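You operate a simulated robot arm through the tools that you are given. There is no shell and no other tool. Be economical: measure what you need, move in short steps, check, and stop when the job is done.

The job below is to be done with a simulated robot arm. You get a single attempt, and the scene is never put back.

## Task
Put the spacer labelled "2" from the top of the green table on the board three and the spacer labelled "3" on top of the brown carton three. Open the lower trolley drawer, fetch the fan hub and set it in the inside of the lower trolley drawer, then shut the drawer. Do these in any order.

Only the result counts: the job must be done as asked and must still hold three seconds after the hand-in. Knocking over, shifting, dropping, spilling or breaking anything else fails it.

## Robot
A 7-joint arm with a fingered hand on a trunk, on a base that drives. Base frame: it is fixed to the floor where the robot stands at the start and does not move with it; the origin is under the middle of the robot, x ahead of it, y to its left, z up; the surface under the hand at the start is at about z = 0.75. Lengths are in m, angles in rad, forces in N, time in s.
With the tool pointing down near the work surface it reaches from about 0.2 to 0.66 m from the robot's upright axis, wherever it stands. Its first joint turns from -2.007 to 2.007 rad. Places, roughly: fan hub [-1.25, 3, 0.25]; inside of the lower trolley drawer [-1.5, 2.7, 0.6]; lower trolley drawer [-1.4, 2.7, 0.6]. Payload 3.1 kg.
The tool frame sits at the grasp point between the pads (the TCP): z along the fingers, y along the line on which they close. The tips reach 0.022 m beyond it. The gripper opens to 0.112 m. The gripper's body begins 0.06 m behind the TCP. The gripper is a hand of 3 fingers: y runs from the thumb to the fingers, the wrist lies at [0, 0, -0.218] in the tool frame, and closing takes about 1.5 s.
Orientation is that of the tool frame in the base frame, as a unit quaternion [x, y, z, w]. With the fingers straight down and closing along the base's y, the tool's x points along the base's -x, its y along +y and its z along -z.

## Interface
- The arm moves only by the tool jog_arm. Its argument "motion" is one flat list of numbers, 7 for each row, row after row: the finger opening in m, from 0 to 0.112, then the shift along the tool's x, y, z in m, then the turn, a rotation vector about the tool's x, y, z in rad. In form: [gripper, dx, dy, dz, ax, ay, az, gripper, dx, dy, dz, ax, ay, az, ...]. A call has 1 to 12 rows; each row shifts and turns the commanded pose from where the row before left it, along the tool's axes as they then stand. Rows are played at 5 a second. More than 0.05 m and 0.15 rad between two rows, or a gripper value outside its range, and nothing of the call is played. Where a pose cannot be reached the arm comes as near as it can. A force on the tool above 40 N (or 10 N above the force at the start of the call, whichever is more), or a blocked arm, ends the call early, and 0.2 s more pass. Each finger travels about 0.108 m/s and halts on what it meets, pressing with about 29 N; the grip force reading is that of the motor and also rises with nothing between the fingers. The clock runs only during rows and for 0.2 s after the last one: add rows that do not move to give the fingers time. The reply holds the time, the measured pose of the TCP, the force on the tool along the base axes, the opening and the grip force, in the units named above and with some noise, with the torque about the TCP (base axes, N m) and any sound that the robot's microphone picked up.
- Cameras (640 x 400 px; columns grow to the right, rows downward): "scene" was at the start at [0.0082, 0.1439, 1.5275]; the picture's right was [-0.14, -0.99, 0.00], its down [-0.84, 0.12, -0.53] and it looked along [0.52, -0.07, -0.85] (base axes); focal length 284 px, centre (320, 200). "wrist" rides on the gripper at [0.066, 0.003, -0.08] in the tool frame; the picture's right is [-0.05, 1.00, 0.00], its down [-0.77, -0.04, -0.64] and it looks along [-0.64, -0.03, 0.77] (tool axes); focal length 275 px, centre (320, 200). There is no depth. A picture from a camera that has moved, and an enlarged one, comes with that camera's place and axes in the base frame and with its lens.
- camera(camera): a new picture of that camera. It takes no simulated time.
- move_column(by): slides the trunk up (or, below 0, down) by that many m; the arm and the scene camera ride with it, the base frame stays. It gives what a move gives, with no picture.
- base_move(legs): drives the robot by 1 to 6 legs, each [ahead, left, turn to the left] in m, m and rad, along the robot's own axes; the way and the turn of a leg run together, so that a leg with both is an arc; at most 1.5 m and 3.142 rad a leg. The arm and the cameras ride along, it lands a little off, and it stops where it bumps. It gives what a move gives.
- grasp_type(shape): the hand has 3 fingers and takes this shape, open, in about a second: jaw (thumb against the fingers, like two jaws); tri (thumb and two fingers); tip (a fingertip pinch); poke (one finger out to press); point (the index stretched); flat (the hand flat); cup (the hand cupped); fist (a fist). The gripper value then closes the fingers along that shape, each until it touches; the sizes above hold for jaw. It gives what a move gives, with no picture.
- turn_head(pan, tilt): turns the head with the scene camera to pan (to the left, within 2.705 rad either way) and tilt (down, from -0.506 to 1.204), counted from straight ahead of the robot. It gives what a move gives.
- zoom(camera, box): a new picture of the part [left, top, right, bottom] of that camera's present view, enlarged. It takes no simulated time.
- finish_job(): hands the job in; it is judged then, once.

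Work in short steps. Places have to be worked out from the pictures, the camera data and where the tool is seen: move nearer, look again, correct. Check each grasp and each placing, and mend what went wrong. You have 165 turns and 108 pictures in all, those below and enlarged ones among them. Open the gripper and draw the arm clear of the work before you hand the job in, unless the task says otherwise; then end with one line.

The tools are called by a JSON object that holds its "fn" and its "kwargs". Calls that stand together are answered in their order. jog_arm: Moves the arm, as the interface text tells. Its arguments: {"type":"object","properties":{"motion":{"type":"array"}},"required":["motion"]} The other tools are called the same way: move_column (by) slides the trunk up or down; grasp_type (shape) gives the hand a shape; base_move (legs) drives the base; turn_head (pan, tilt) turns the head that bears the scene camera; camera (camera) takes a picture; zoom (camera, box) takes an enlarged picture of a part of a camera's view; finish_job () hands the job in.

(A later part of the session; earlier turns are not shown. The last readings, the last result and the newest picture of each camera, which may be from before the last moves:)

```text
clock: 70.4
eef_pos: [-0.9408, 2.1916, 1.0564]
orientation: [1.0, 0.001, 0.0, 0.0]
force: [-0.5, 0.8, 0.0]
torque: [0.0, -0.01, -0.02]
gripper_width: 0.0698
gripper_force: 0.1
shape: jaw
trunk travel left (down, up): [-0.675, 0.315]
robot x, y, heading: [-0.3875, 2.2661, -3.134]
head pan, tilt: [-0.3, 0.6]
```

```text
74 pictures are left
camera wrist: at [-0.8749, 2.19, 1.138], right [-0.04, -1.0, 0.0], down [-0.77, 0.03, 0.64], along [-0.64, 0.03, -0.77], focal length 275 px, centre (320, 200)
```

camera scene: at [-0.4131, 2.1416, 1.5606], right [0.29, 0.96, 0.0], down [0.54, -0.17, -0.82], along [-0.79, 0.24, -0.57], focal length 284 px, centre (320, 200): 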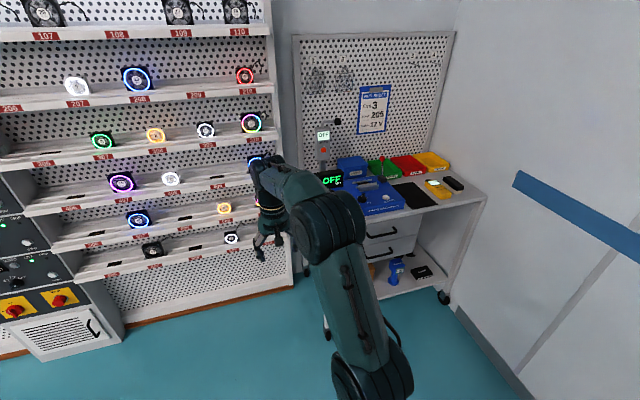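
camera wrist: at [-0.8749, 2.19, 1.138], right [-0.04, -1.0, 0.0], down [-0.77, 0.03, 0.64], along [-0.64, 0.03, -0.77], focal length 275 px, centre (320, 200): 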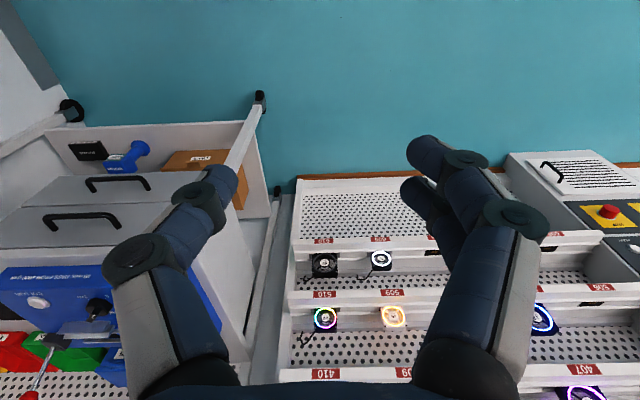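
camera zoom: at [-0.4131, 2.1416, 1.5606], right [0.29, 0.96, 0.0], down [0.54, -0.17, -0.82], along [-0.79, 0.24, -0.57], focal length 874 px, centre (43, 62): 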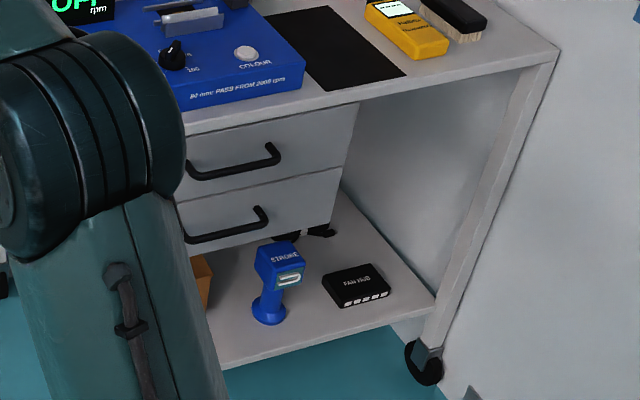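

The "FAN HUB" is the black box on the bottom shelf, near (-1.32, 3.04). The lower drawer's handle spans about y 2.63–2.76. I'll shift right to face the drawers and look with both cameras.

{"fn": "base_move", "kwargs": {"legs": [[0, -0.5, 0]]}}

{"fn": "camera", "kwargs": {"camera": "wrist"}}

{"fn": "turn_head", "kwargs": {"pan": 0.0, "tilt": 0.85}}

{"fn": "camera", "kwargs": {"camera": "scene"}}

```text
clock: 73.3
eef_pos: [-0.9422, 2.6787, 1.0554]
orientation: [1.0, 0.006, 0.001, 0.0]
force: [-0.2, -0.5, 0.6]
torque: [-0.01, 0.0, 0.01]
gripper_width: 0.0695
gripper_force: 0.1
shape: jaw
trunk travel left (down, up): [-0.675, 0.315]
robot x, y, heading: [-0.3886, 2.7605, -3.13]
head pan, tilt: [-0.3, 0.6]
```

```text
73 pictures are left
camera wrist: at [-0.8775, 2.6767, 1.1381], right [-0.03, -1.0, 0.0], down [-0.77, 0.03, 0.64], along [-0.64, 0.02, -0.77], focal length 275 px, centre (320, 200)
```

wrist: 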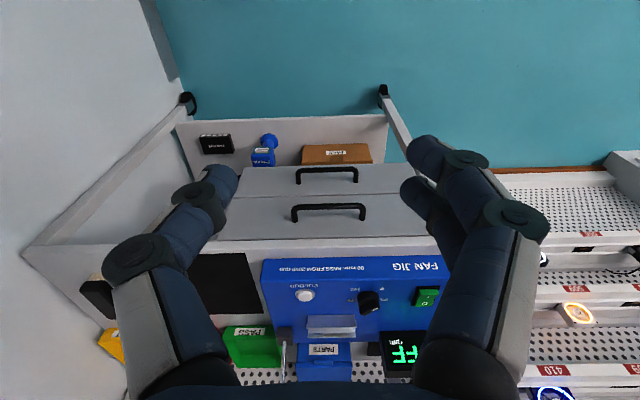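

```text
clock: 74.1
eef_pos: [-0.9434, 2.6768, 1.056]
orientation: [1.0, 0.007, 0.0, 0.0]
force: [0.1, 0.5, -0.2]
torque: [-0.01, 0.0, 0.01]
gripper_width: 0.0695
gripper_force: 0.0
shape: jaw
trunk travel left (down, up): [-0.675, 0.315]
robot x, y, heading: [-0.3898, 2.7573, -3.128]
head pan, tilt: [0.0, 0.85]
```

```text
72 pictures are left
camera scene: at [-0.4087, 2.6067, 1.5398], right [-0.01, 1.0, 0.0], down [0.75, 0.01, -0.66], along [-0.66, -0.01, -0.75], focal length 284 px, centre (320, 200)
```

scene: 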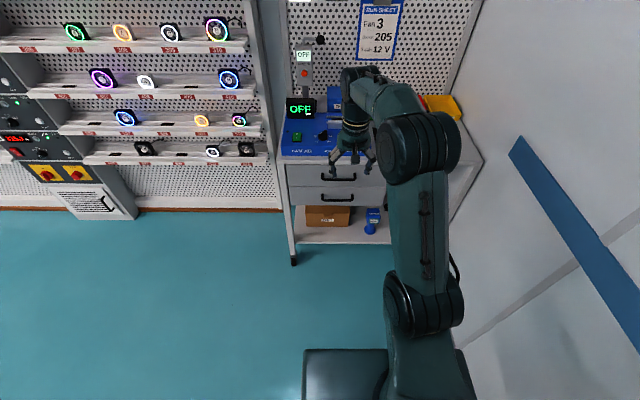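

The drawers' handles are visible, but triangulation from these two views is poor. I'll lower the trunk to get a more frontal view.

{"fn": "move_column", "kwargs": {"by": -0.4}}

{"fn": "camera", "kwargs": {"camera": "wrist"}}

{"fn": "turn_head", "kwargs": {"pan": -0.1, "tilt": 0.6}}

{"fn": "camera", "kwargs": {"camera": "scene"}}

```text
clock: 77.9
eef_pos: [-0.9422, 2.6779, 0.6569]
orientation: [1.0, 0.006, 0.001, 0.0]
force: [-1.1, -0.5, 0.3]
torque: [-0.01, -0.03, -0.03]
gripper_width: 0.0696
gripper_force: 0.0
shape: jaw
trunk travel left (down, up): [-0.275, 0.715]
robot x, y, heading: [-0.3895, 2.7586, -3.132]
head pan, tilt: [0.0, 0.85]
```

```text
71 pictures are left
camera wrist: at [-0.8774, 2.6763, 0.7381], right [-0.03, -1.0, 0.0], down [-0.77, 0.03, 0.64], along [-0.64, 0.02, -0.77], focal length 275 px, centre (320, 200)
```

wrist: 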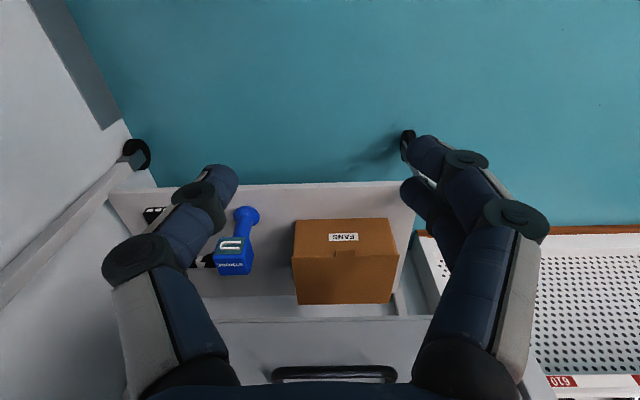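

```text
clock: 78.7
eef_pos: [-0.9424, 2.6774, 0.6561]
orientation: [1.0, 0.006, 0.0, 0.0]
force: [-0.9, 0.0, -0.1]
torque: [-0.02, -0.02, 0.0]
gripper_width: 0.0697
gripper_force: 0.0
shape: jaw
trunk travel left (down, up): [-0.275, 0.715]
robot x, y, heading: [-0.3892, 2.7576, -3.135]
head pan, tilt: [-0.099, 0.6]
```

```text
70 pictures are left
camera scene: at [-0.4185, 2.6153, 1.1606], right [0.09, 1.0, 0.0], down [0.56, -0.05, -0.82], along [-0.82, 0.07, -0.57], focal length 284 px, centre (320, 200)
```

scene: 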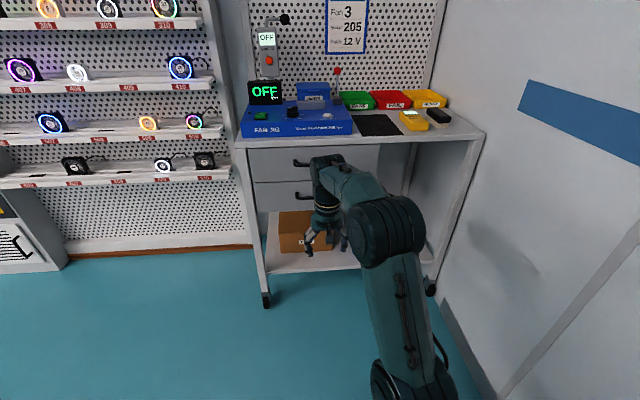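

From the two wrist heights I get the lower handle bar at about (-1.22, 2.675, 0.625) and the hub's top at about (-1.33, 3.05, 0.265). I'll pitch the hand to horizontal, pointing at the drawers.

{"fn": "jog_arm", "kwargs": {"motion": [0.07, 0, 0, 0, 0, -0.1428, 0, 0.07, 0, 0, 0, 0, -0.1428, 0, 0.07, 0, 0, 0, 0, -0.1428, 0, 0.07, 0, 0, 0, 0, -0.1428, 0, 0.07, 0, 0, 0, 0, -0.1428, 0, 0.07, 0, 0, 0, 0, -0.1428, 0, 0.07, 0, 0, 0, 0, -0.1428, 0, 0.07, 0, 0, 0, 0, -0.1428, 0, 0.07, 0, 0, 0, 0, -0.1428, 0, 0.07, 0, 0, 0, 0, -0.1428, 0, 0.07, 0, 0, 0, 0, -0.1428, 0, 0.07, 0, 0, 0, 0, 0, 0]}}

{"fn": "jog_arm", "kwargs": {"motion": [0.07, 0, 0, 0, 0, 0, 0.1428, 0.07, 0, 0, 0, 0, 0, 0.1428, 0.07, 0, 0, 0, 0, 0, 0.1428, 0.07, 0, 0, 0, 0, 0, 0.1428, 0.07, 0, 0, 0, 0, 0, 0.1428, 0.07, 0, 0, 0, 0, 0, 0.1428, 0.07, 0, 0, 0, 0, 0, 0.1428, 0.07, 0, 0, 0, 0, 0, 0.1428, 0.07, 0, 0, 0, 0, 0, 0.1428, 0.07, 0, 0, 0, 0, 0, 0.1428, 0.07, 0, 0, 0, 0, 0, 0.1428, 0.07, 0, 0, 0, 0, 0, 0]}}

{"fn": "camera", "kwargs": {"camera": "wrist"}}

{"fn": "camera", "kwargs": {"camera": "scene"}}

```text
clock: 81.3
eef_pos: [-0.9415, 2.6846, 0.653]
orientation: [0.733, 0.004, -0.68, -0.015]
force: [-0.8, 0.0, 0.1]
torque: [0.04, 0.01, 0.0]
gripper_width: 0.0696
gripper_force: 0.0
shape: jaw
out of reach, approached as far as the arm can: row 7
trunk travel left (down, up): [-0.275, 0.715]
robot x, y, heading: [-0.3904, 2.7589, -3.127]
head pan, tilt: [-0.099, 0.6]
```

```text
clock: 83.9
eef_pos: [-0.9425, 2.6854, 0.6518]
orientation: [0.521, -0.515, -0.492, 0.471]
force: [0.1, 0.7, -0.5]
torque: [0.02, 0.02, 0.03]
gripper_width: 0.0699
gripper_force: 0.0
shape: jaw
trunk travel left (down, up): [-0.275, 0.715]
robot x, y, heading: [-0.3923, 2.7578, -3.132]
head pan, tilt: [-0.099, 0.6]
```

```text
69 pictures are left
camera wrist: at [-0.8647, 2.6178, 0.6606], right [-0.07, 0.02, 1.0], down [0.65, 0.76, 0.03], along [-0.76, 0.65, -0.07], focal length 275 px, centre (320, 200)
```

wrist: 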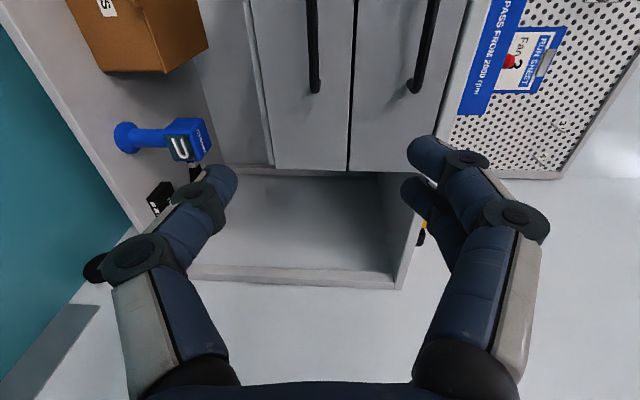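

```text
68 pictures are left
camera scene: at [-0.4184, 2.6154, 1.1606], right [0.09, 1.0, 0.0], down [0.56, -0.05, -0.83], along [-0.82, 0.07, -0.56], focal length 284 px, centre (320, 200)
```

scene: 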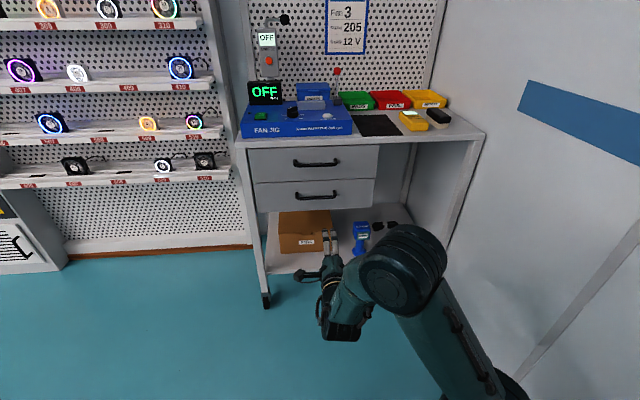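

The hand is horizontal with its jaws closing vertically. The handle bar is at z≈0.625, y 2.61–2.74, x≈-1.22 to -1.245. I'll bring the base 0.1 m closer, then check.

{"fn": "base_move", "kwargs": {"legs": [[0.1, 0, 0]]}}

{"fn": "jog_arm", "kwargs": {"motion": [0.07, 0.005, -0.01, 0.03, 0, 0, 0, 0.07, 0.005, -0.01, 0.03, 0, 0, 0, 0.07, 0, 0, 0, 0, 0, 0]}}

{"fn": "camera", "kwargs": {"camera": "wrist"}}

{"fn": "zoom", "kwargs": {"camera": "scene", "box": [240, 130, 400, 270]}}

```text
clock: 85.0
eef_pos: [-1.0409, 2.6847, 0.6523]
orientation: [0.52, -0.516, -0.492, 0.469]
force: [0.0, 0.1, 0.2]
torque: [0.02, 0.01, -0.02]
gripper_width: 0.0699
gripper_force: 0.0
shape: jaw
trunk travel left (down, up): [-0.275, 0.715]
robot x, y, heading: [-0.4911, 2.7589, -3.131]
head pan, tilt: [-0.099, 0.6]
```

```text
clock: 85.8
eef_pos: [-1.1005, 2.6774, 0.6271]
orientation: [0.52, -0.516, -0.493, 0.47]
force: [0.5, 0.9, 0.8]
torque: [0.01, 0.01, -0.03]
gripper_width: 0.0699
gripper_force: 0.0
shape: jaw
trunk travel left (down, up): [-0.275, 0.715]
robot x, y, heading: [-0.4921, 2.7563, -3.136]
head pan, tilt: [-0.099, 0.6]
```

```text
67 pictures are left
camera wrist: at [-1.0223, 2.6108, 0.636], right [-0.07, 0.02, 1.0], down [0.65, 0.76, 0.03], along [-0.76, 0.65, -0.07], focal length 275 px, centre (320, 200)
```

wrist: 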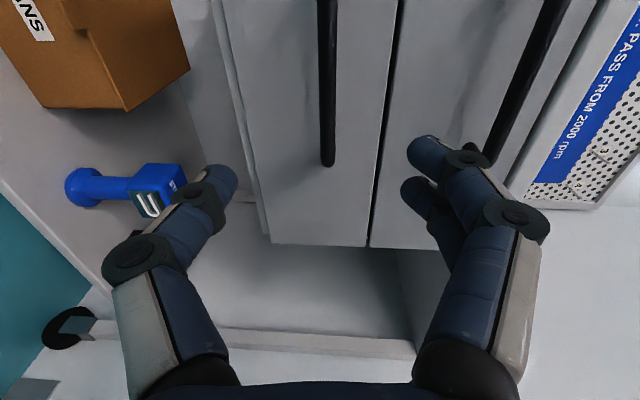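

```text
2.86 times, centred on (320, 200) of scene
camera zoom: at [-0.5172, 2.6143, 1.1606], right [0.09, 1.0, 0.0], down [0.56, -0.05, -0.82], along [-0.82, 0.07, -0.57], focal length 812 px, centre (320, 200)
```

zoom: 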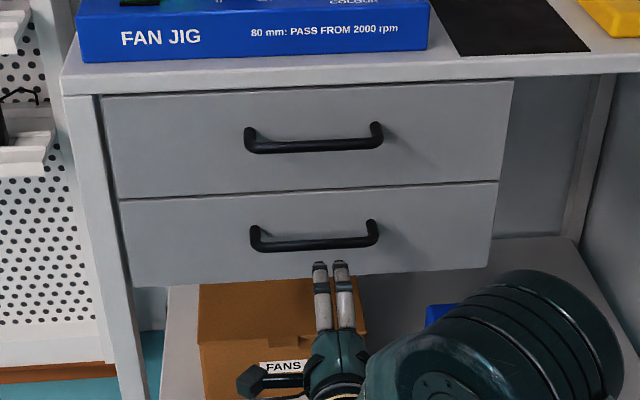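

The bar is at z≈0.625 and x≈-1.222, centred between the fingers. I'll advance most of the way.

{"fn": "jog_arm", "kwargs": {"motion": [0.07, 0, 0.002, 0.03, 0, 0, 0, 0.07, 0, 0.002, 0.03, 0, 0, 0, 0.07, 0, 0.002, 0.03, 0, 0, 0, 0.07, 0, 0, 0.015, 0, 0, 0, 0.07, 0, 0, 0, 0, 0, 0]}}

{"fn": "camera", "kwargs": {"camera": "wrist"}}

{"fn": "zoom", "kwargs": {"camera": "scene", "box": [240, 130, 400, 270]}}

```text
clock: 87.0
eef_pos: [-1.2046, 2.6802, 0.6263]
orientation: [0.52, -0.516, -0.493, 0.469]
force: [-0.1, -0.9, 0.1]
torque: [-0.02, 0.03, -0.03]
gripper_width: 0.0697
gripper_force: 0.0
shape: jaw
trunk travel left (down, up): [-0.275, 0.715]
robot x, y, heading: [-0.4912, 2.7569, -3.129]
head pan, tilt: [-0.099, 0.6]
```

```text
65 pictures are left
camera wrist: at [-1.1277, 2.6121, 0.6345], right [-0.07, 0.02, 1.0], down [0.65, 0.76, 0.03], along [-0.76, 0.65, -0.07], focal length 275 px, centre (320, 200)
```

wrist: 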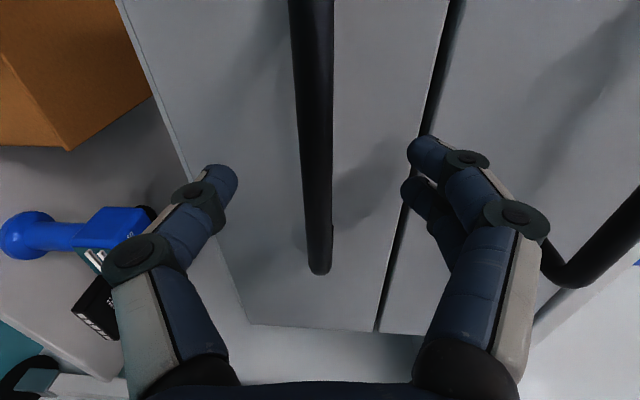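

```text
2.86 times, centred on (320, 200) of scene
camera zoom: at [-0.5171, 2.6144, 1.1606], right [0.09, 1.0, 0.0], down [0.56, -0.05, -0.82], along [-0.82, 0.07, -0.57], focal length 812 px, centre (320, 200)
```

zoom: 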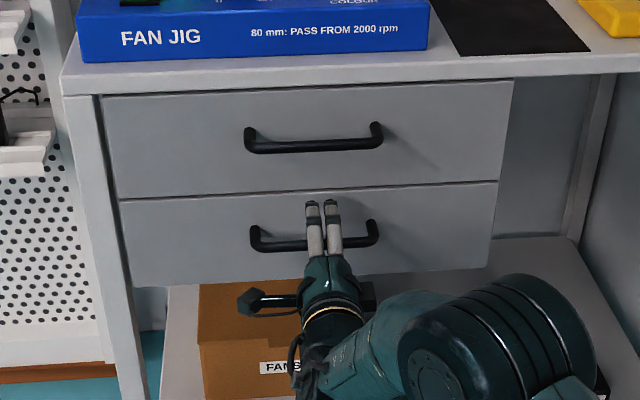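

The bar lies right between the fingers and about 1.5 cm ahead. I'll advance 1.2 cm and close.

{"fn": "jog_arm", "kwargs": {"motion": [0.07, 0, 0, 0.006, 0, 0, 0, 0.07, 0, 0, 0.006, 0, 0, 0, 0.05, 0, 0, 0, 0, 0, 0, 0.03, 0, 0, 0, 0, 0, 0, 0.01, 0, 0, 0, 0, 0, 0, 0.0, 0, 0, 0, 0, 0, 0, 0.0, 0, 0, 0, 0, 0, 0, 0.0, 0, 0, 0, 0, 0, 0]}}

{"fn": "camera", "kwargs": {"camera": "wrist"}}

```text
clock: 88.8
eef_pos: [-1.2192, 2.6798, 0.6228]
orientation: [0.521, -0.516, -0.492, 0.469]
force: [-3.1, 0.7, -7.6]
torque: [-0.01, 0.01, 0.0]
gripper_width: 0.0001
gripper_force: 28.7
shape: jaw
trunk travel left (down, up): [-0.275, 0.715]
robot x, y, heading: [-0.4913, 2.7587, -3.136]
head pan, tilt: [-0.099, 0.6]
```

```text
63 pictures are left
camera wrist: at [-1.14, 2.6124, 0.6314], right [-0.08, 0.02, 1.0], down [0.65, 0.76, 0.03], along [-0.76, 0.65, -0.07], focal length 275 px, centre (320, 200)
```

wrist: 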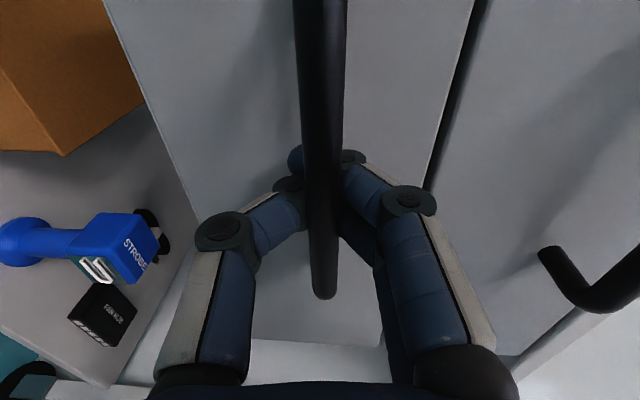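

The fingers have closed around the bar. I'll pull the drawer straight out.

{"fn": "jog_arm", "kwargs": {"motion": [0, 0, -0.0015, -0.02, 0, 0, 0, 0, 0, -0.0015, -0.02, 0, 0, 0, 0, 0, -0.0015, -0.02, 0, 0, 0, 0, 0, -0.0015, -0.02, 0, 0, 0, 0, 0, 0, 0, 0, 0, 0]}}

{"fn": "zoom", "kwargs": {"camera": "scene", "box": [240, 130, 400, 270]}}

```text
clock: 90.0
eef_pos: [-1.1355, 2.6784, 0.6231]
orientation: [0.52, -0.517, -0.492, 0.468]
force: [-0.2, 9.6, -10.0]
torque: [-0.01, 0.04, 0.01]
gripper_width: 0.0001
gripper_force: 28.9
shape: jaw
trunk travel left (down, up): [-0.275, 0.715]
robot x, y, heading: [-0.4905, 2.7546, -3.133]
head pan, tilt: [-0.099, 0.6]
```

```text
2.86 times, centred on (320, 200) of scene
camera zoom: at [-0.5186, 2.6153, 1.1607], right [0.09, 1.0, 0.0], down [0.56, -0.05, -0.82], along [-0.82, 0.07, -0.57], focal length 812 px, centre (320, 200)
```

zoom: 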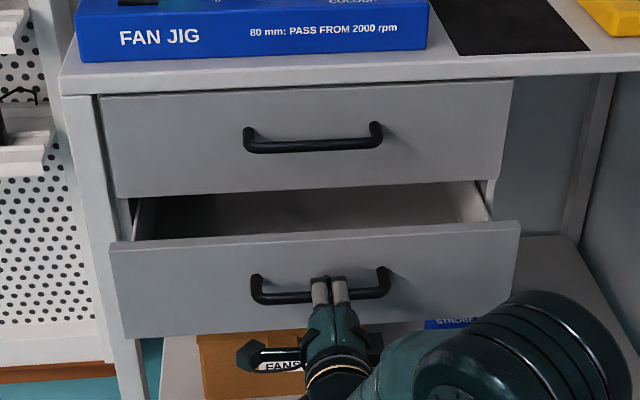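

The drawer is opening. I'll keep pulling while easing the side forces.

{"fn": "jog_arm", "kwargs": {"motion": [0, -0.002, -0.0035, -0.02, 0, 0, 0, 0, 0, -0.0025, -0.02, 0, 0, 0, 0, 0, -0.0015, -0.02, 0, 0, 0, 0, 0, -0.0015, -0.02, 0, 0, 0, 0, 0, -0.0015, -0.02, 0, 0, 0, 0, 0, -0.0015, -0.02, 0, 0, 0, 0, 0, 0, 0, 0, 0, 0]}}

{"fn": "camera", "kwargs": {"camera": "scene"}}

```text
clock: 91.7
eef_pos: [-1.0161, 2.6771, 0.6217]
orientation: [0.52, -0.517, -0.492, 0.47]
force: [-0.5, 8.6, 2.6]
torque: [-0.04, 0.01, 0.06]
gripper_width: 0.0001
gripper_force: 28.7
shape: jaw
trunk travel left (down, up): [-0.275, 0.715]
robot x, y, heading: [-0.4906, 2.7585, -3.137]
head pan, tilt: [-0.099, 0.6]
```

```text
61 pictures are left
camera scene: at [-0.5168, 2.6154, 1.1608], right [0.09, 1.0, 0.0], down [0.56, -0.05, -0.83], along [-0.82, 0.07, -0.56], focal length 284 px, centre (320, 200)
```

scene: 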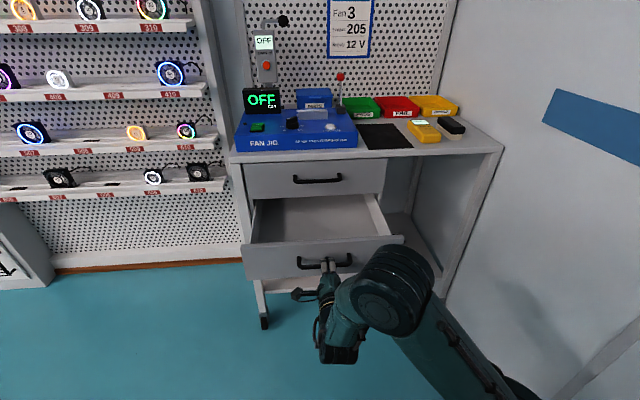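

It's open by 0.20 m and the inside is empty. I'll pull a little further, about 5 cm.

{"fn": "jog_arm", "kwargs": {"motion": [0, -0.002, -0.0012, -0.015, 0, 0, 0, 0, 0, -0.0012, -0.015, 0, 0, 0, 0, 0, -0.0012, -0.015, 0, 0, 0, 0, 0, 0, 0, 0, 0, 0]}}

```text
clock: 92.7
eef_pos: [-0.9707, 2.6782, 0.6218]
orientation: [0.521, -0.515, -0.492, 0.471]
force: [0.0, 2.5, 2.9]
torque: [0.03, -0.04, 0.04]
gripper_width: 0.0
gripper_force: 28.9
shape: jaw
trunk travel left (down, up): [-0.275, 0.715]
robot x, y, heading: [-0.492, 2.759, -3.134]
head pan, tilt: [-0.099, 0.6]
```

Drawer open by 0.25 m. I'll release the handle and back the hand away.

{"fn": "jog_arm", "kwargs": {"motion": [0.03, 0, 0, 0, 0, 0, 0, 0.06, 0, 0, 0, 0, 0, 0, 0.08, 0, 0, 0, 0, 0, 0, 0.08, 0, 0, 0, 0, 0, 0, 0.08, 0, 0, -0.03, 0, 0, 0, 0.08, 0, 0, -0.03, 0, 0, 0, 0.08, 0, 0, -0.03, 0, 0, 0, 0.08, 0, 0, -0.02, 0, 0, 0, 0.08, 0, 0, 0, 0, 0, 0]}}

{"fn": "camera", "kwargs": {"camera": "scene"}}

{"fn": "camera", "kwargs": {"camera": "wrist"}}

```text
clock: 94.7
eef_pos: [-0.8749, 2.6649, 0.645]
orientation: [0.521, -0.516, -0.493, 0.468]
force: [0.3, 0.3, 0.1]
torque: [0.0, -0.01, -0.02]
gripper_width: 0.0797
gripper_force: 0.1
shape: jaw
out of reach, approached as far as the arm can: row 7, 8
trunk travel left (down, up): [-0.275, 0.715]
robot x, y, heading: [-0.4882, 2.7586, -3.13]
head pan, tilt: [-0.099, 0.6]
```

```text
60 pictures are left
camera scene: at [-0.517, 2.6143, 1.1606], right [0.09, 1.0, 0.0], down [0.56, -0.05, -0.83], along [-0.82, 0.07, -0.56], focal length 284 px, centre (320, 200)
```

scene: 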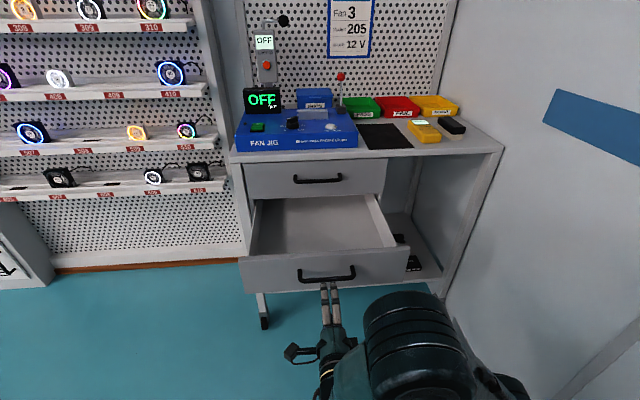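

```text
59 pictures are left
camera wrist: at [-0.7979, 2.5987, 0.6521], right [-0.07, 0.02, 1.0], down [0.65, 0.76, 0.04], along [-0.76, 0.65, -0.07], focal length 275 px, centre (320, 200)
```

wrist: 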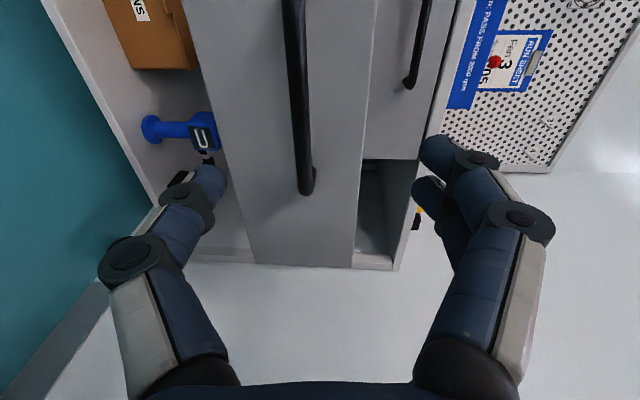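

Next is the hub, at about (-1.326, 3.026) and roughly 0.12 (y) × 0.06 (x), so I must grip it along x. I'll back off, shift right in front of it, and turn the hand downward.

{"fn": "base_move", "kwargs": {"legs": [[-0.13, 0, 0], [0, -0.21, 0]]}}

{"fn": "jog_arm", "kwargs": {"motion": [0.09, 0, 0, 0, 0.1428, 0, 0, 0.09, 0, 0, 0, 0.1428, 0, 0, 0.09, 0, 0, 0, 0.1428, 0, 0, 0.09, 0, 0, 0, 0.1428, 0, 0, 0.09, 0, 0, 0, 0.1428, 0, 0, 0.09, 0, 0, 0, 0.1428, 0, 0, 0.09, 0, 0, 0, 0.1428, 0, 0, 0.09, 0, 0, 0, 0.1428, 0, 0, 0.09, 0, 0, 0, 0.1428, 0, 0, 0.09, 0, 0, 0, 0.1428, 0, 0, 0.09, 0, 0, 0, 0.0728, 0, 0, 0.09, 0, 0, 0, 0, 0, 0]}}

{"fn": "camera", "kwargs": {"camera": "scene"}}

```text
clock: 97.4
eef_pos: [-0.7482, 2.8808, 0.6442]
orientation: [0.52, -0.517, -0.493, 0.468]
force: [0.2, 0.4, 0.4]
torque: [0.0, -0.02, 0.0]
gripper_width: 0.0797
gripper_force: 0.1
shape: jaw
trunk travel left (down, up): [-0.275, 0.715]
robot x, y, heading: [-0.3639, 2.9749, -3.132]
head pan, tilt: [-0.099, 0.6]
stopped in leg 2: the robot was blocked; the commanded pose is now the measured one
```

```text
clock: 100.0
eef_pos: [-0.7482, 2.8813, 0.6433]
orientation: [-0.7, 0.714, 0.008, 0.013]
force: [-0.2, 0.6, -0.4]
torque: [0.0, 0.01, -0.01]
gripper_width: 0.0898
gripper_force: 0.1
shape: jaw
trunk travel left (down, up): [-0.275, 0.715]
robot x, y, heading: [-0.3652, 2.9707, -3.134]
head pan, tilt: [-0.099, 0.6]
```

```text
58 pictures are left
camera scene: at [-0.39, 2.8291, 1.1606], right [0.09, 1.0, 0.0], down [0.56, -0.05, -0.83], along [-0.82, 0.08, -0.56], focal length 284 px, centre (320, 200)
```

scene: 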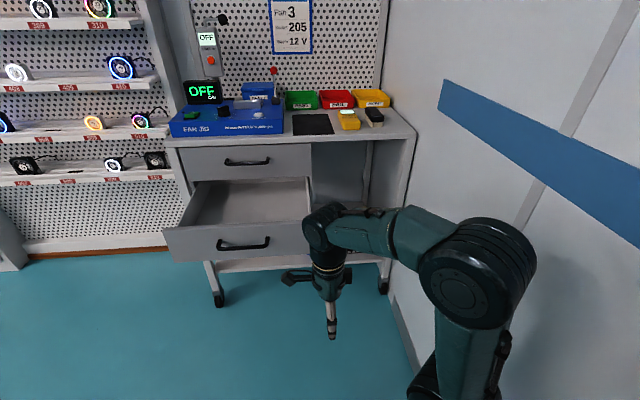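

The base touched something on the right, probably the elbow against the wall. I'll step left a little, lower the trunk, and view the hub.

{"fn": "base_move", "kwargs": {"legs": [[0, 0.05, 0]]}}

{"fn": "move_column", "kwargs": {"by": -0.24}}

{"fn": "camera", "kwargs": {"camera": "scene"}}

{"fn": "camera", "kwargs": {"camera": "wrist"}}

```text
clock: 100.9
eef_pos: [-0.7474, 2.831, 0.6435]
orientation: [-0.699, 0.715, 0.009, 0.013]
force: [1.2, 0.0, -0.1]
torque: [0.01, -0.01, 0.01]
gripper_width: 0.0897
gripper_force: 0.0
shape: jaw
trunk travel left (down, up): [-0.275, 0.715]
robot x, y, heading: [-0.3616, 2.9207, -3.129]
head pan, tilt: [-0.099, 0.6]
```

```text
clock: 103.4
eef_pos: [-0.7475, 2.8305, 0.4038]
orientation: [-0.699, 0.715, 0.008, 0.011]
force: [-0.1, -0.8, -0.9]
torque: [0.03, -0.01, 0.01]
gripper_width: 0.0899
gripper_force: 0.0
shape: jaw
trunk travel left (down, up): [-0.035, 0.955]
robot x, y, heading: [-0.3612, 2.9205, -3.135]
head pan, tilt: [-0.099, 0.6]
```

```text
57 pictures are left
camera scene: at [-0.3896, 2.7796, 0.9207], right [0.09, 1.0, 0.0], down [0.56, -0.05, -0.83], along [-0.82, 0.08, -0.56], focal length 284 px, centre (320, 200)
```

scene: 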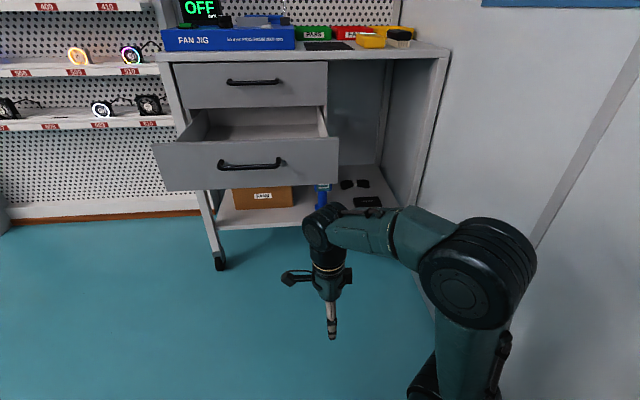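

```text
56 pictures are left
camera wrist: at [-0.754, 2.7639, 0.4828], right [-1.0, 0.07, 0.0], down [0.05, 0.75, 0.66], along [0.05, 0.66, -0.75], focal length 275 px, centre (320, 200)
```

wrist: 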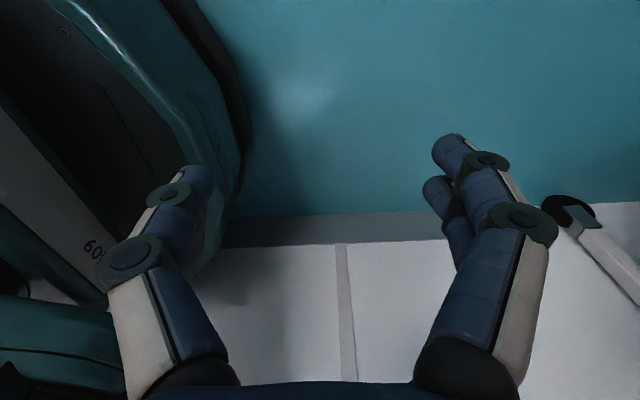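

I'll zoom in on the shelf to refine the hub's pose.

{"fn": "zoom", "kwargs": {"camera": "scene", "box": [300, 150, 420, 250]}}

```text
4.00 times, centred on (360, 200) of scene
camera zoom: at [-0.3896, 2.7796, 0.9207], right [0.09, 1.0, 0.0], down [0.56, -0.05, -0.83], along [-0.82, 0.08, -0.56], focal length 1137 px, centre (160, 200)
```

zoom: 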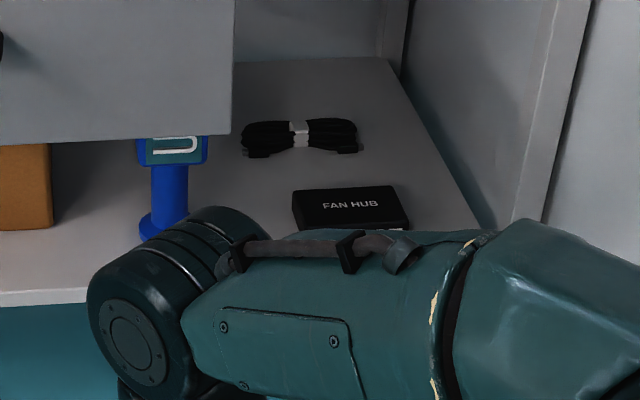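

The hub spans x -1.35…-1.293 and y 3.0…3.116, centred near (-1.325, 3.055). I'll extend the arm forward and right in the free space first.

{"fn": "jog_arm", "kwargs": {"motion": [0.1, -0.03, 0.033, 0, 0, 0, 0, 0.1, -0.03, 0.033, 0, 0, 0, 0, 0.1, -0.03, 0.033, 0, 0, 0, 0, 0.1, -0.03, 0.033, 0, 0, 0, 0, 0.1, -0.03, 0.033, 0, 0, 0, 0, 0.1, -0.03, 0.033, 0, 0, 0, 0, 0.1, 0, 0, 0, 0, 0, 0]}}

{"fn": "camera", "kwargs": {"camera": "scene"}}

```text
clock: 105.0
eef_pos: [-0.9417, 3.0163, 0.4075]
orientation: [-0.7, 0.714, 0.009, 0.012]
force: [-0.4, 0.3, -0.3]
torque: [-0.03, 0.01, -0.03]
gripper_width: 0.1
gripper_force: 0.1
shape: jaw
trunk travel left (down, up): [-0.035, 0.955]
robot x, y, heading: [-0.3636, 2.922, -3.132]
head pan, tilt: [-0.099, 0.6]
```

```text
54 pictures are left
camera scene: at [-0.3896, 2.7797, 0.9206], right [0.09, 1.0, 0.0], down [0.56, -0.05, -0.82], along [-0.82, 0.08, -0.57], focal length 284 px, centre (320, 200)
```

scene: 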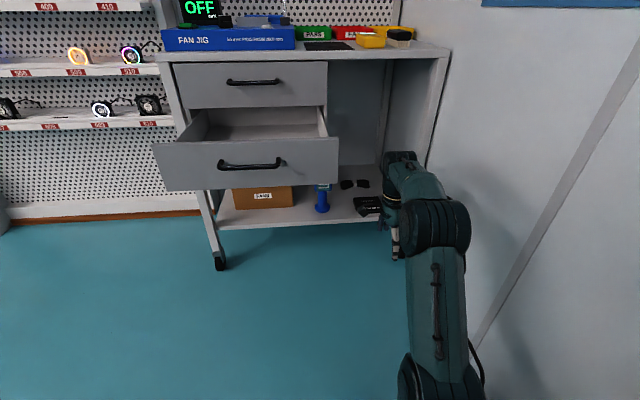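

The hub is in view, and the elbow should pass right of the open drawer with about 4 cm to spare. I'll drive ahead in two parts with a check between.

{"fn": "base_move", "kwargs": {"legs": [[0.2, 0, 0]]}}

{"fn": "camera", "kwargs": {"camera": "scene"}}

{"fn": "camera", "kwargs": {"camera": "wrist"}}

```text
clock: 106.6
eef_pos: [-1.1401, 3.0128, 0.4067]
orientation: [-0.7, 0.714, 0.009, 0.013]
force: [-0.2, -0.1, -0.2]
torque: [-0.01, 0.04, 0.03]
gripper_width: 0.1001
gripper_force: 0.1
shape: jaw
trunk travel left (down, up): [-0.035, 0.955]
robot x, y, heading: [-0.5587, 2.9212, -3.13]
head pan, tilt: [-0.099, 0.6]
```

```text
53 pictures are left
camera scene: at [-0.5877, 2.778, 0.9206], right [0.09, 1.0, 0.0], down [0.56, -0.05, -0.83], along [-0.82, 0.08, -0.56], focal length 284 px, centre (320, 200)
```

scene: 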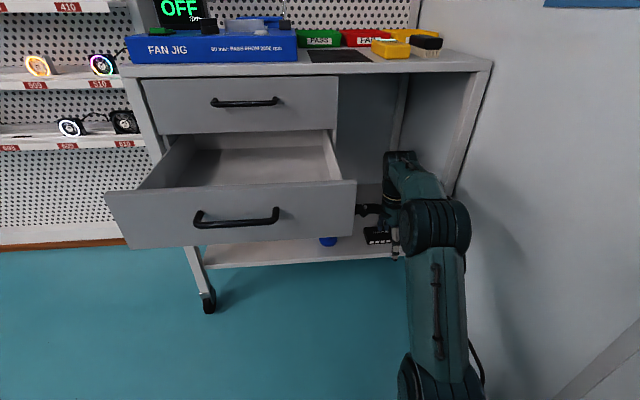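

```text
52 pictures are left
camera wrist: at [-1.1451, 2.9464, 0.4862], right [-1.0, 0.07, 0.0], down [0.05, 0.75, 0.66], along [0.05, 0.66, -0.75], focal length 275 px, centre (320, 200)
```

wrist: 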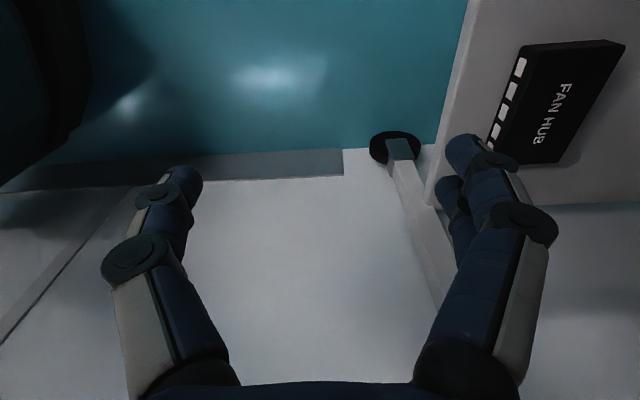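

The path is clear, and the hub reads as (-1.33, 3.05) from here. I'll drive the remaining distance.

{"fn": "base_move", "kwargs": {"legs": [[0.165, 0, 0]]}}

{"fn": "camera", "kwargs": {"camera": "wrist"}}

{"fn": "camera", "kwargs": {"camera": "scene"}}

```text
clock: 108.0
eef_pos: [-1.3064, 3.0132, 0.4067]
orientation: [-0.701, 0.713, 0.009, 0.013]
force: [-0.1, 0.6, -0.2]
torque: [-0.03, 0.03, 0.0]
gripper_width: 0.0996
gripper_force: 0.2
shape: jaw
trunk travel left (down, up): [-0.035, 0.955]
robot x, y, heading: [-0.7281, 2.9196, -3.131]
head pan, tilt: [-0.099, 0.6]
```

```text
51 pictures are left
camera wrist: at [-1.3123, 2.9446, 0.4862], right [-1.0, 0.07, 0.0], down [0.05, 0.75, 0.66], along [0.05, 0.66, -0.75], focal length 275 px, centre (320, 200)
```

wrist: 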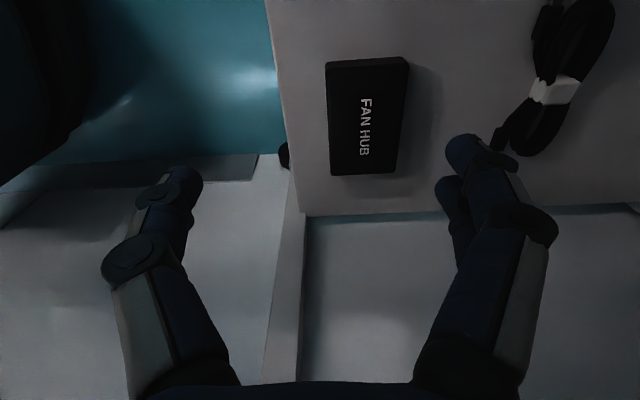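

```text
50 pictures are left
camera scene: at [-0.7548, 2.7767, 0.9206], right [0.09, 1.0, 0.0], down [0.56, -0.05, -0.83], along [-0.82, 0.07, -0.56], focal length 284 px, centre (320, 200)
```

scene: 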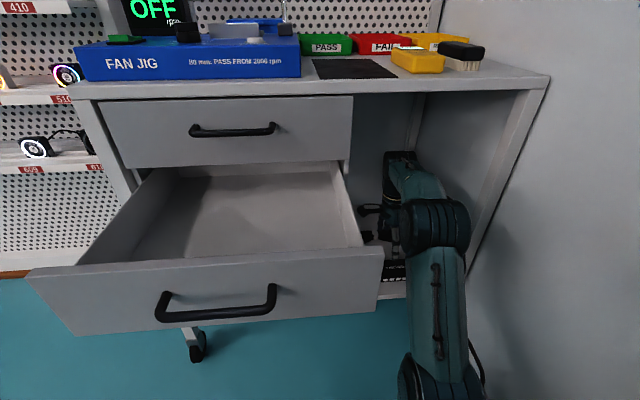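

The hub is axis-aligned with its centre at about (-1.341, 3.055). I'll shift over it, descend 8 cm, and check again.

{"fn": "jog_arm", "kwargs": {"motion": [0.1, -0.02, 0.018, 0, 0, 0, 0, 0.1, -0.019, 0.017, 0, 0, 0, 0, 0.1, 0, 0, 0.03, 0, 0, 0, 0.1, 0, 0, 0.03, 0, 0, 0, 0.1, 0, 0, 0.015, 0, 0, 0, 0.1, 0, 0, 0, 0, 0, 0]}}

{"fn": "camera", "kwargs": {"camera": "wrist"}}

```text
clock: 109.5
eef_pos: [-1.3394, 3.054, 0.3334]
orientation: [-0.7, 0.714, 0.009, 0.013]
force: [0.2, -0.6, -0.1]
torque: [-0.01, -0.03, 0.01]
gripper_width: 0.0997
gripper_force: 0.1
shape: jaw
trunk travel left (down, up): [-0.035, 0.955]
robot x, y, heading: [-0.7345, 2.9215, -3.134]
head pan, tilt: [-0.099, 0.6]
```

```text
49 pictures are left
camera wrist: at [-1.3458, 2.9871, 0.4126], right [-1.0, 0.07, 0.0], down [0.05, 0.75, 0.66], along [0.05, 0.66, -0.75], focal length 275 px, centre (320, 200)
```

wrist: 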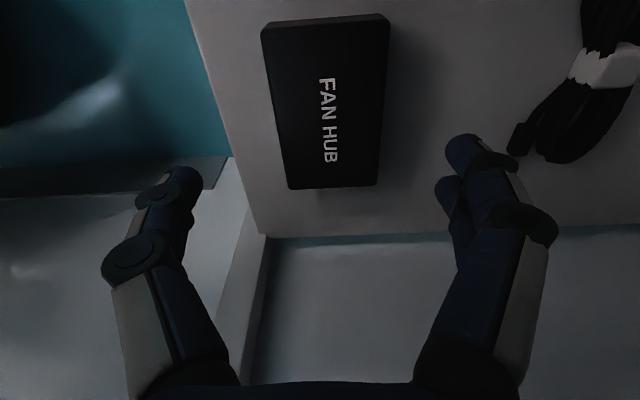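

The hub's top looks nearer z≈0.24, with its centre about (-1.345, 3.065). I'll adjust and go down another 5 cm, then check.

{"fn": "jog_arm", "kwargs": {"motion": [0.1, -0.009, 0.005, 0, 0, 0, 0, 0.1, 0, 0, 0.025, 0, 0, 0, 0.1, 0, 0, 0.025, 0, 0, 0, 0.1, 0, 0, 0, 0, 0, 0]}}

{"fn": "camera", "kwargs": {"camera": "wrist"}}

{"fn": "zoom", "kwargs": {"camera": "scene", "box": [340, 200, 440, 300]}}

```text
clock: 110.5
eef_pos: [-1.3455, 3.0649, 0.2844]
orientation: [-0.7, 0.714, 0.009, 0.012]
force: [0.4, -0.8, 0.3]
torque: [-0.01, 0.02, -0.02]
gripper_width: 0.0997
gripper_force: 0.1
shape: jaw
trunk travel left (down, up): [-0.035, 0.955]
robot x, y, heading: [-0.7272, 2.9213, -3.132]
head pan, tilt: [-0.099, 0.6]
```

```text
48 pictures are left
camera wrist: at [-1.3505, 2.9974, 0.3638], right [-1.0, 0.07, 0.0], down [0.05, 0.75, 0.66], along [0.05, 0.66, -0.75], focal length 275 px, centre (320, 200)
```

wrist: 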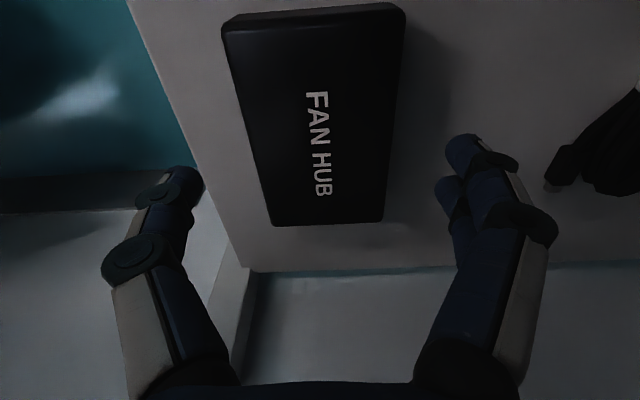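

```text
4.00 times, centred on (390, 250) of scene
camera zoom: at [-0.7548, 2.7767, 0.9206], right [0.09, 1.0, 0.0], down [0.56, -0.05, -0.82], along [-0.82, 0.07, -0.57], focal length 1137 px, centre (40, 0)
```

zoom: 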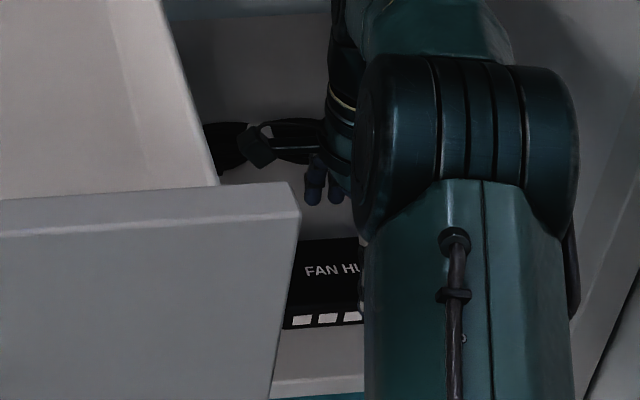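

The hub is centred under the hand, top z≈0.253. I'll lower to about TCP 0.257, watching the force.

{"fn": "jog_arm", "kwargs": {"motion": [0.1, 0, 0, 0.01, 0, 0, 0, 0.1, 0, 0, 0.01, 0, 0, 0, 0.1, 0, 0, 0.007, 0, 0, 0, 0.1, 0, 0, 0, 0, 0, 0]}}

{"fn": "camera", "kwargs": {"camera": "wrist"}}

```text
clock: 111.5
eef_pos: [-1.3434, 3.0661, 0.2571]
orientation: [-0.7, 0.714, 0.009, 0.012]
force: [-0.2, 0.7, 0.2]
torque: [0.03, 0.01, -0.03]
gripper_width: 0.0999
gripper_force: 0.0
shape: jaw
trunk travel left (down, up): [-0.035, 0.955]
robot x, y, heading: [-0.7294, 2.9226, -3.133]
head pan, tilt: [-0.099, 0.6]
```

```text
46 pictures are left
camera wrist: at [-1.3495, 2.9983, 0.3363], right [-1.0, 0.07, 0.0], down [0.05, 0.75, 0.66], along [0.05, 0.66, -0.75], focal length 275 px, centre (320, 200)
```

wrist: 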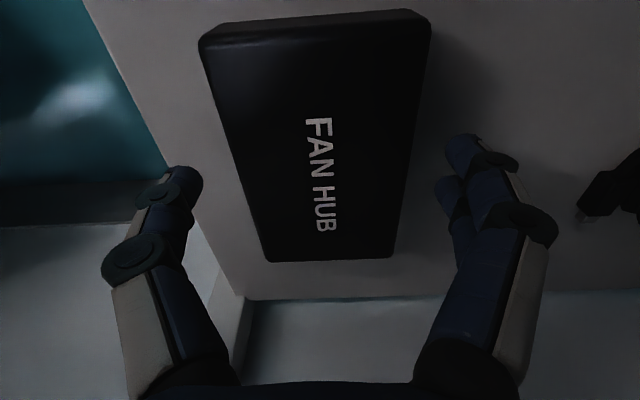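

No contact yet, with the hub's top near 0.25. I'll go down another 6 mm and close.

{"fn": "jog_arm", "kwargs": {"motion": [0.1, 0, 0, 0.003, 0, 0, 0, 0.1, 0, 0, 0.003, 0, 0, 0, 0.08, 0, 0, 0, 0, 0, 0, 0.06, 0, 0, 0, 0, 0, 0, 0.045, 0, 0, 0, 0, 0, 0, 0.04, 0, 0, 0, 0, 0, 0, 0.04, 0, 0, 0, 0, 0, 0, 0.04, 0, 0, 0, 0, 0, 0]}}

{"fn": "camera", "kwargs": {"camera": "wrist"}}

```text
clock: 113.2
eef_pos: [-1.3437, 3.0649, 0.2503]
orientation: [-0.7, 0.714, 0.009, 0.013]
force: [-0.3, -0.8, -0.4]
torque: [-0.02, -0.01, 0.01]
gripper_width: 0.0636
gripper_force: 28.3
shape: jaw
trunk travel left (down, up): [-0.035, 0.955]
robot x, y, heading: [-0.7281, 2.9202, -3.135]
head pan, tilt: [-0.099, 0.6]
```

```text
45 pictures are left
camera wrist: at [-1.3499, 2.998, 0.3302], right [-1.0, 0.07, 0.0], down [0.05, 0.75, 0.66], along [0.05, 0.66, -0.75], focal length 275 px, centre (320, 200)
```

wrist: 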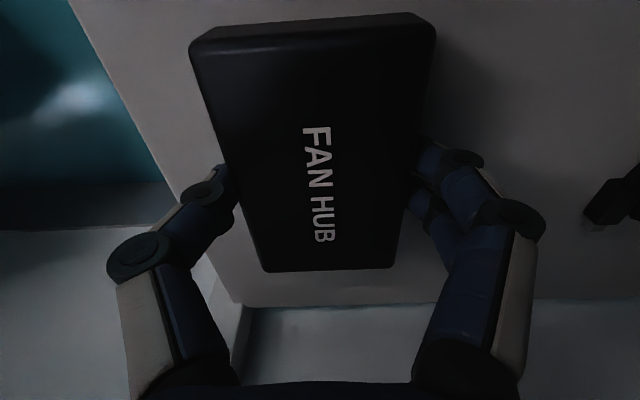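

The hub is gripped at 0.064 m. I'll lift it slowly and check.

{"fn": "jog_arm", "kwargs": {"motion": [0.04, 0, 0, -0.01, 0, 0, 0, 0.04, 0, 0, -0.02, 0, 0, 0, 0.04, 0, 0, -0.03, 0, 0, 0, 0.04, 0, 0, -0.03, 0, 0, 0, 0.04, 0, 0, -0.03, 0, 0, 0, 0.04, 0, 0, -0.02, 0, 0, 0, 0.04, 0, 0, 0, 0, 0, 0]}}

{"fn": "camera", "kwargs": {"camera": "wrist"}}

```text
clock: 114.8
eef_pos: [-1.3442, 3.0616, 0.3905]
orientation: [-0.701, 0.713, 0.009, 0.013]
force: [1.2, 0.1, -1.1]
torque: [0.03, 0.02, -0.02]
gripper_width: 0.0642
gripper_force: 29.2
shape: jaw
trunk travel left (down, up): [-0.035, 0.955]
robot x, y, heading: [-0.7271, 2.9219, -3.13]
head pan, tilt: [-0.099, 0.6]
```

```text
44 pictures are left
camera wrist: at [-1.3504, 2.9943, 0.4697], right [-1.0, 0.07, 0.0], down [0.05, 0.75, 0.66], along [0.05, 0.66, -0.75], focal length 275 px, centre (320, 200)
```

wrist: 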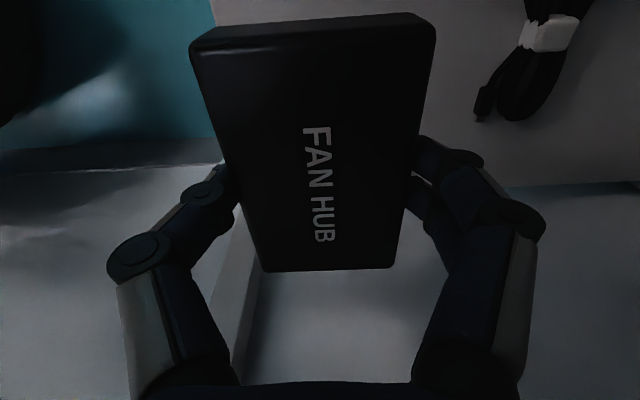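

The hub is held securely. I'll back straight out, then raise the trunk.

{"fn": "base_move", "kwargs": {"legs": [[-0.4, 0, 0]]}}

{"fn": "move_column", "kwargs": {"by": 0.5}}

{"fn": "base_move", "kwargs": {"legs": [[0, 0.22, 0]]}}

{"fn": "camera", "kwargs": {"camera": "scene"}}

```text
clock: 117.3
eef_pos: [-0.944, 3.064, 0.3897]
orientation: [-0.702, 0.712, 0.009, 0.013]
force: [0.1, -0.1, -1.2]
torque: [0.01, -0.04, 0.0]
gripper_width: 0.0639
gripper_force: 29.4
shape: jaw
trunk travel left (down, up): [-0.035, 0.955]
robot x, y, heading: [-0.3272, 2.9243, -3.126]
head pan, tilt: [-0.099, 0.6]
```

```text
refused: 0.5 is not a number from -0.4 to 0.4
```

```text
clock: 119.0
eef_pos: [-0.9412, 2.8471, 0.3906]
orientation: [-0.7, 0.714, 0.009, 0.012]
force: [-0.7, 0.1, -0.7]
torque: [-0.02, 0.02, -0.02]
gripper_width: 0.0637
gripper_force: 29.5
shape: jaw
trunk travel left (down, up): [-0.035, 0.955]
robot x, y, heading: [-0.3228, 2.7075, -3.134]
head pan, tilt: [-0.099, 0.6]
```

```text
43 pictures are left
camera scene: at [-0.3512, 2.5613, 0.9206], right [0.09, 1.0, 0.0], down [0.56, -0.05, -0.82], along [-0.82, 0.08, -0.57], focal length 284 px, centre (320, 200)
```

scene: 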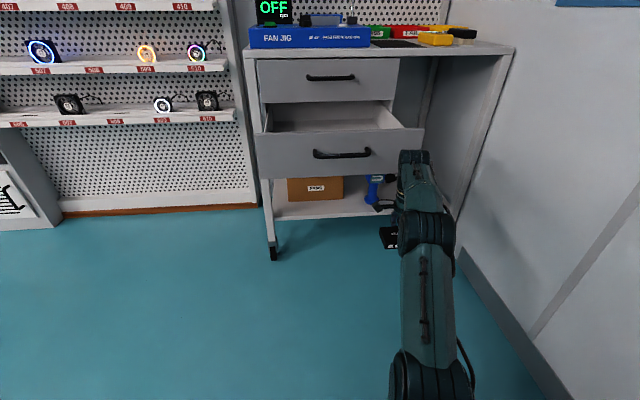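

The column move was refused because the limit is 0.4 m per call. I'll back off 0.15 m for clearance, then raise in two moves.

{"fn": "base_move", "kwargs": {"legs": [[-0.15, 0, 0]]}}

{"fn": "move_column", "kwargs": {"by": 0.4}}

{"fn": "move_column", "kwargs": {"by": 0.12}}

{"fn": "turn_head", "kwargs": {"pan": 0.0, "tilt": 0.75}}

{"fn": "camera", "kwargs": {"camera": "scene"}}

```text
clock: 120.4
eef_pos: [-0.793, 2.8476, 0.3897]
orientation: [-0.7, 0.714, 0.008, 0.013]
force: [0.5, 0.3, -1.0]
torque: [0.04, -0.01, -0.06]
gripper_width: 0.0638
gripper_force: 29.1
shape: jaw
trunk travel left (down, up): [-0.035, 0.955]
robot x, y, heading: [-0.1781, 2.7073, -3.132]
head pan, tilt: [-0.099, 0.6]
```

```text
clock: 124.2
eef_pos: [-0.7935, 2.8478, 0.7894]
orientation: [-0.699, 0.715, 0.008, 0.012]
force: [-0.5, 0.2, -0.5]
torque: [-0.02, 0.0, 0.0]
gripper_width: 0.0639
gripper_force: 29.1
shape: jaw
trunk travel left (down, up): [-0.435, 0.555]
robot x, y, heading: [-0.1765, 2.7091, -3.135]
head pan, tilt: [-0.099, 0.6]
```

```text
clock: 125.7
eef_pos: [-0.7935, 2.8482, 0.9093]
orientation: [-0.7, 0.714, 0.009, 0.013]
force: [0.0, -0.3, -0.4]
torque: [-0.03, -0.03, 0.0]
gripper_width: 0.064
gripper_force: 29.0
shape: jaw
trunk travel left (down, up): [-0.555, 0.435]
robot x, y, heading: [-0.1763, 2.7072, -3.135]
head pan, tilt: [-0.099, 0.6]
```

```text
clock: 126.4
eef_pos: [-0.7937, 2.8482, 0.9108]
orientation: [-0.7, 0.714, 0.009, 0.013]
force: [-0.9, -0.9, -0.8]
torque: [0.0, 0.01, -0.02]
gripper_width: 0.0637
gripper_force: 28.9
shape: jaw
trunk travel left (down, up): [-0.555, 0.435]
robot x, y, heading: [-0.1766, 2.7072, -3.134]
head pan, tilt: [0.0, 0.75]
```

```text
42 pictures are left
camera scene: at [-0.1985, 2.5539, 1.4278], right [-0.01, 1.0, 0.0], down [0.68, 0.01, -0.73], along [-0.73, -0.01, -0.68], focal length 284 px, centre (320, 200)
```

scene: 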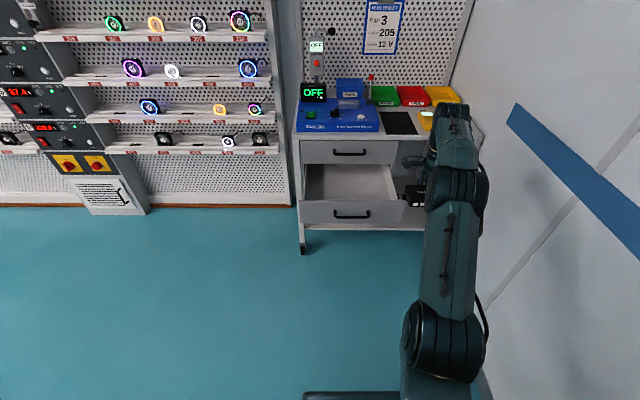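

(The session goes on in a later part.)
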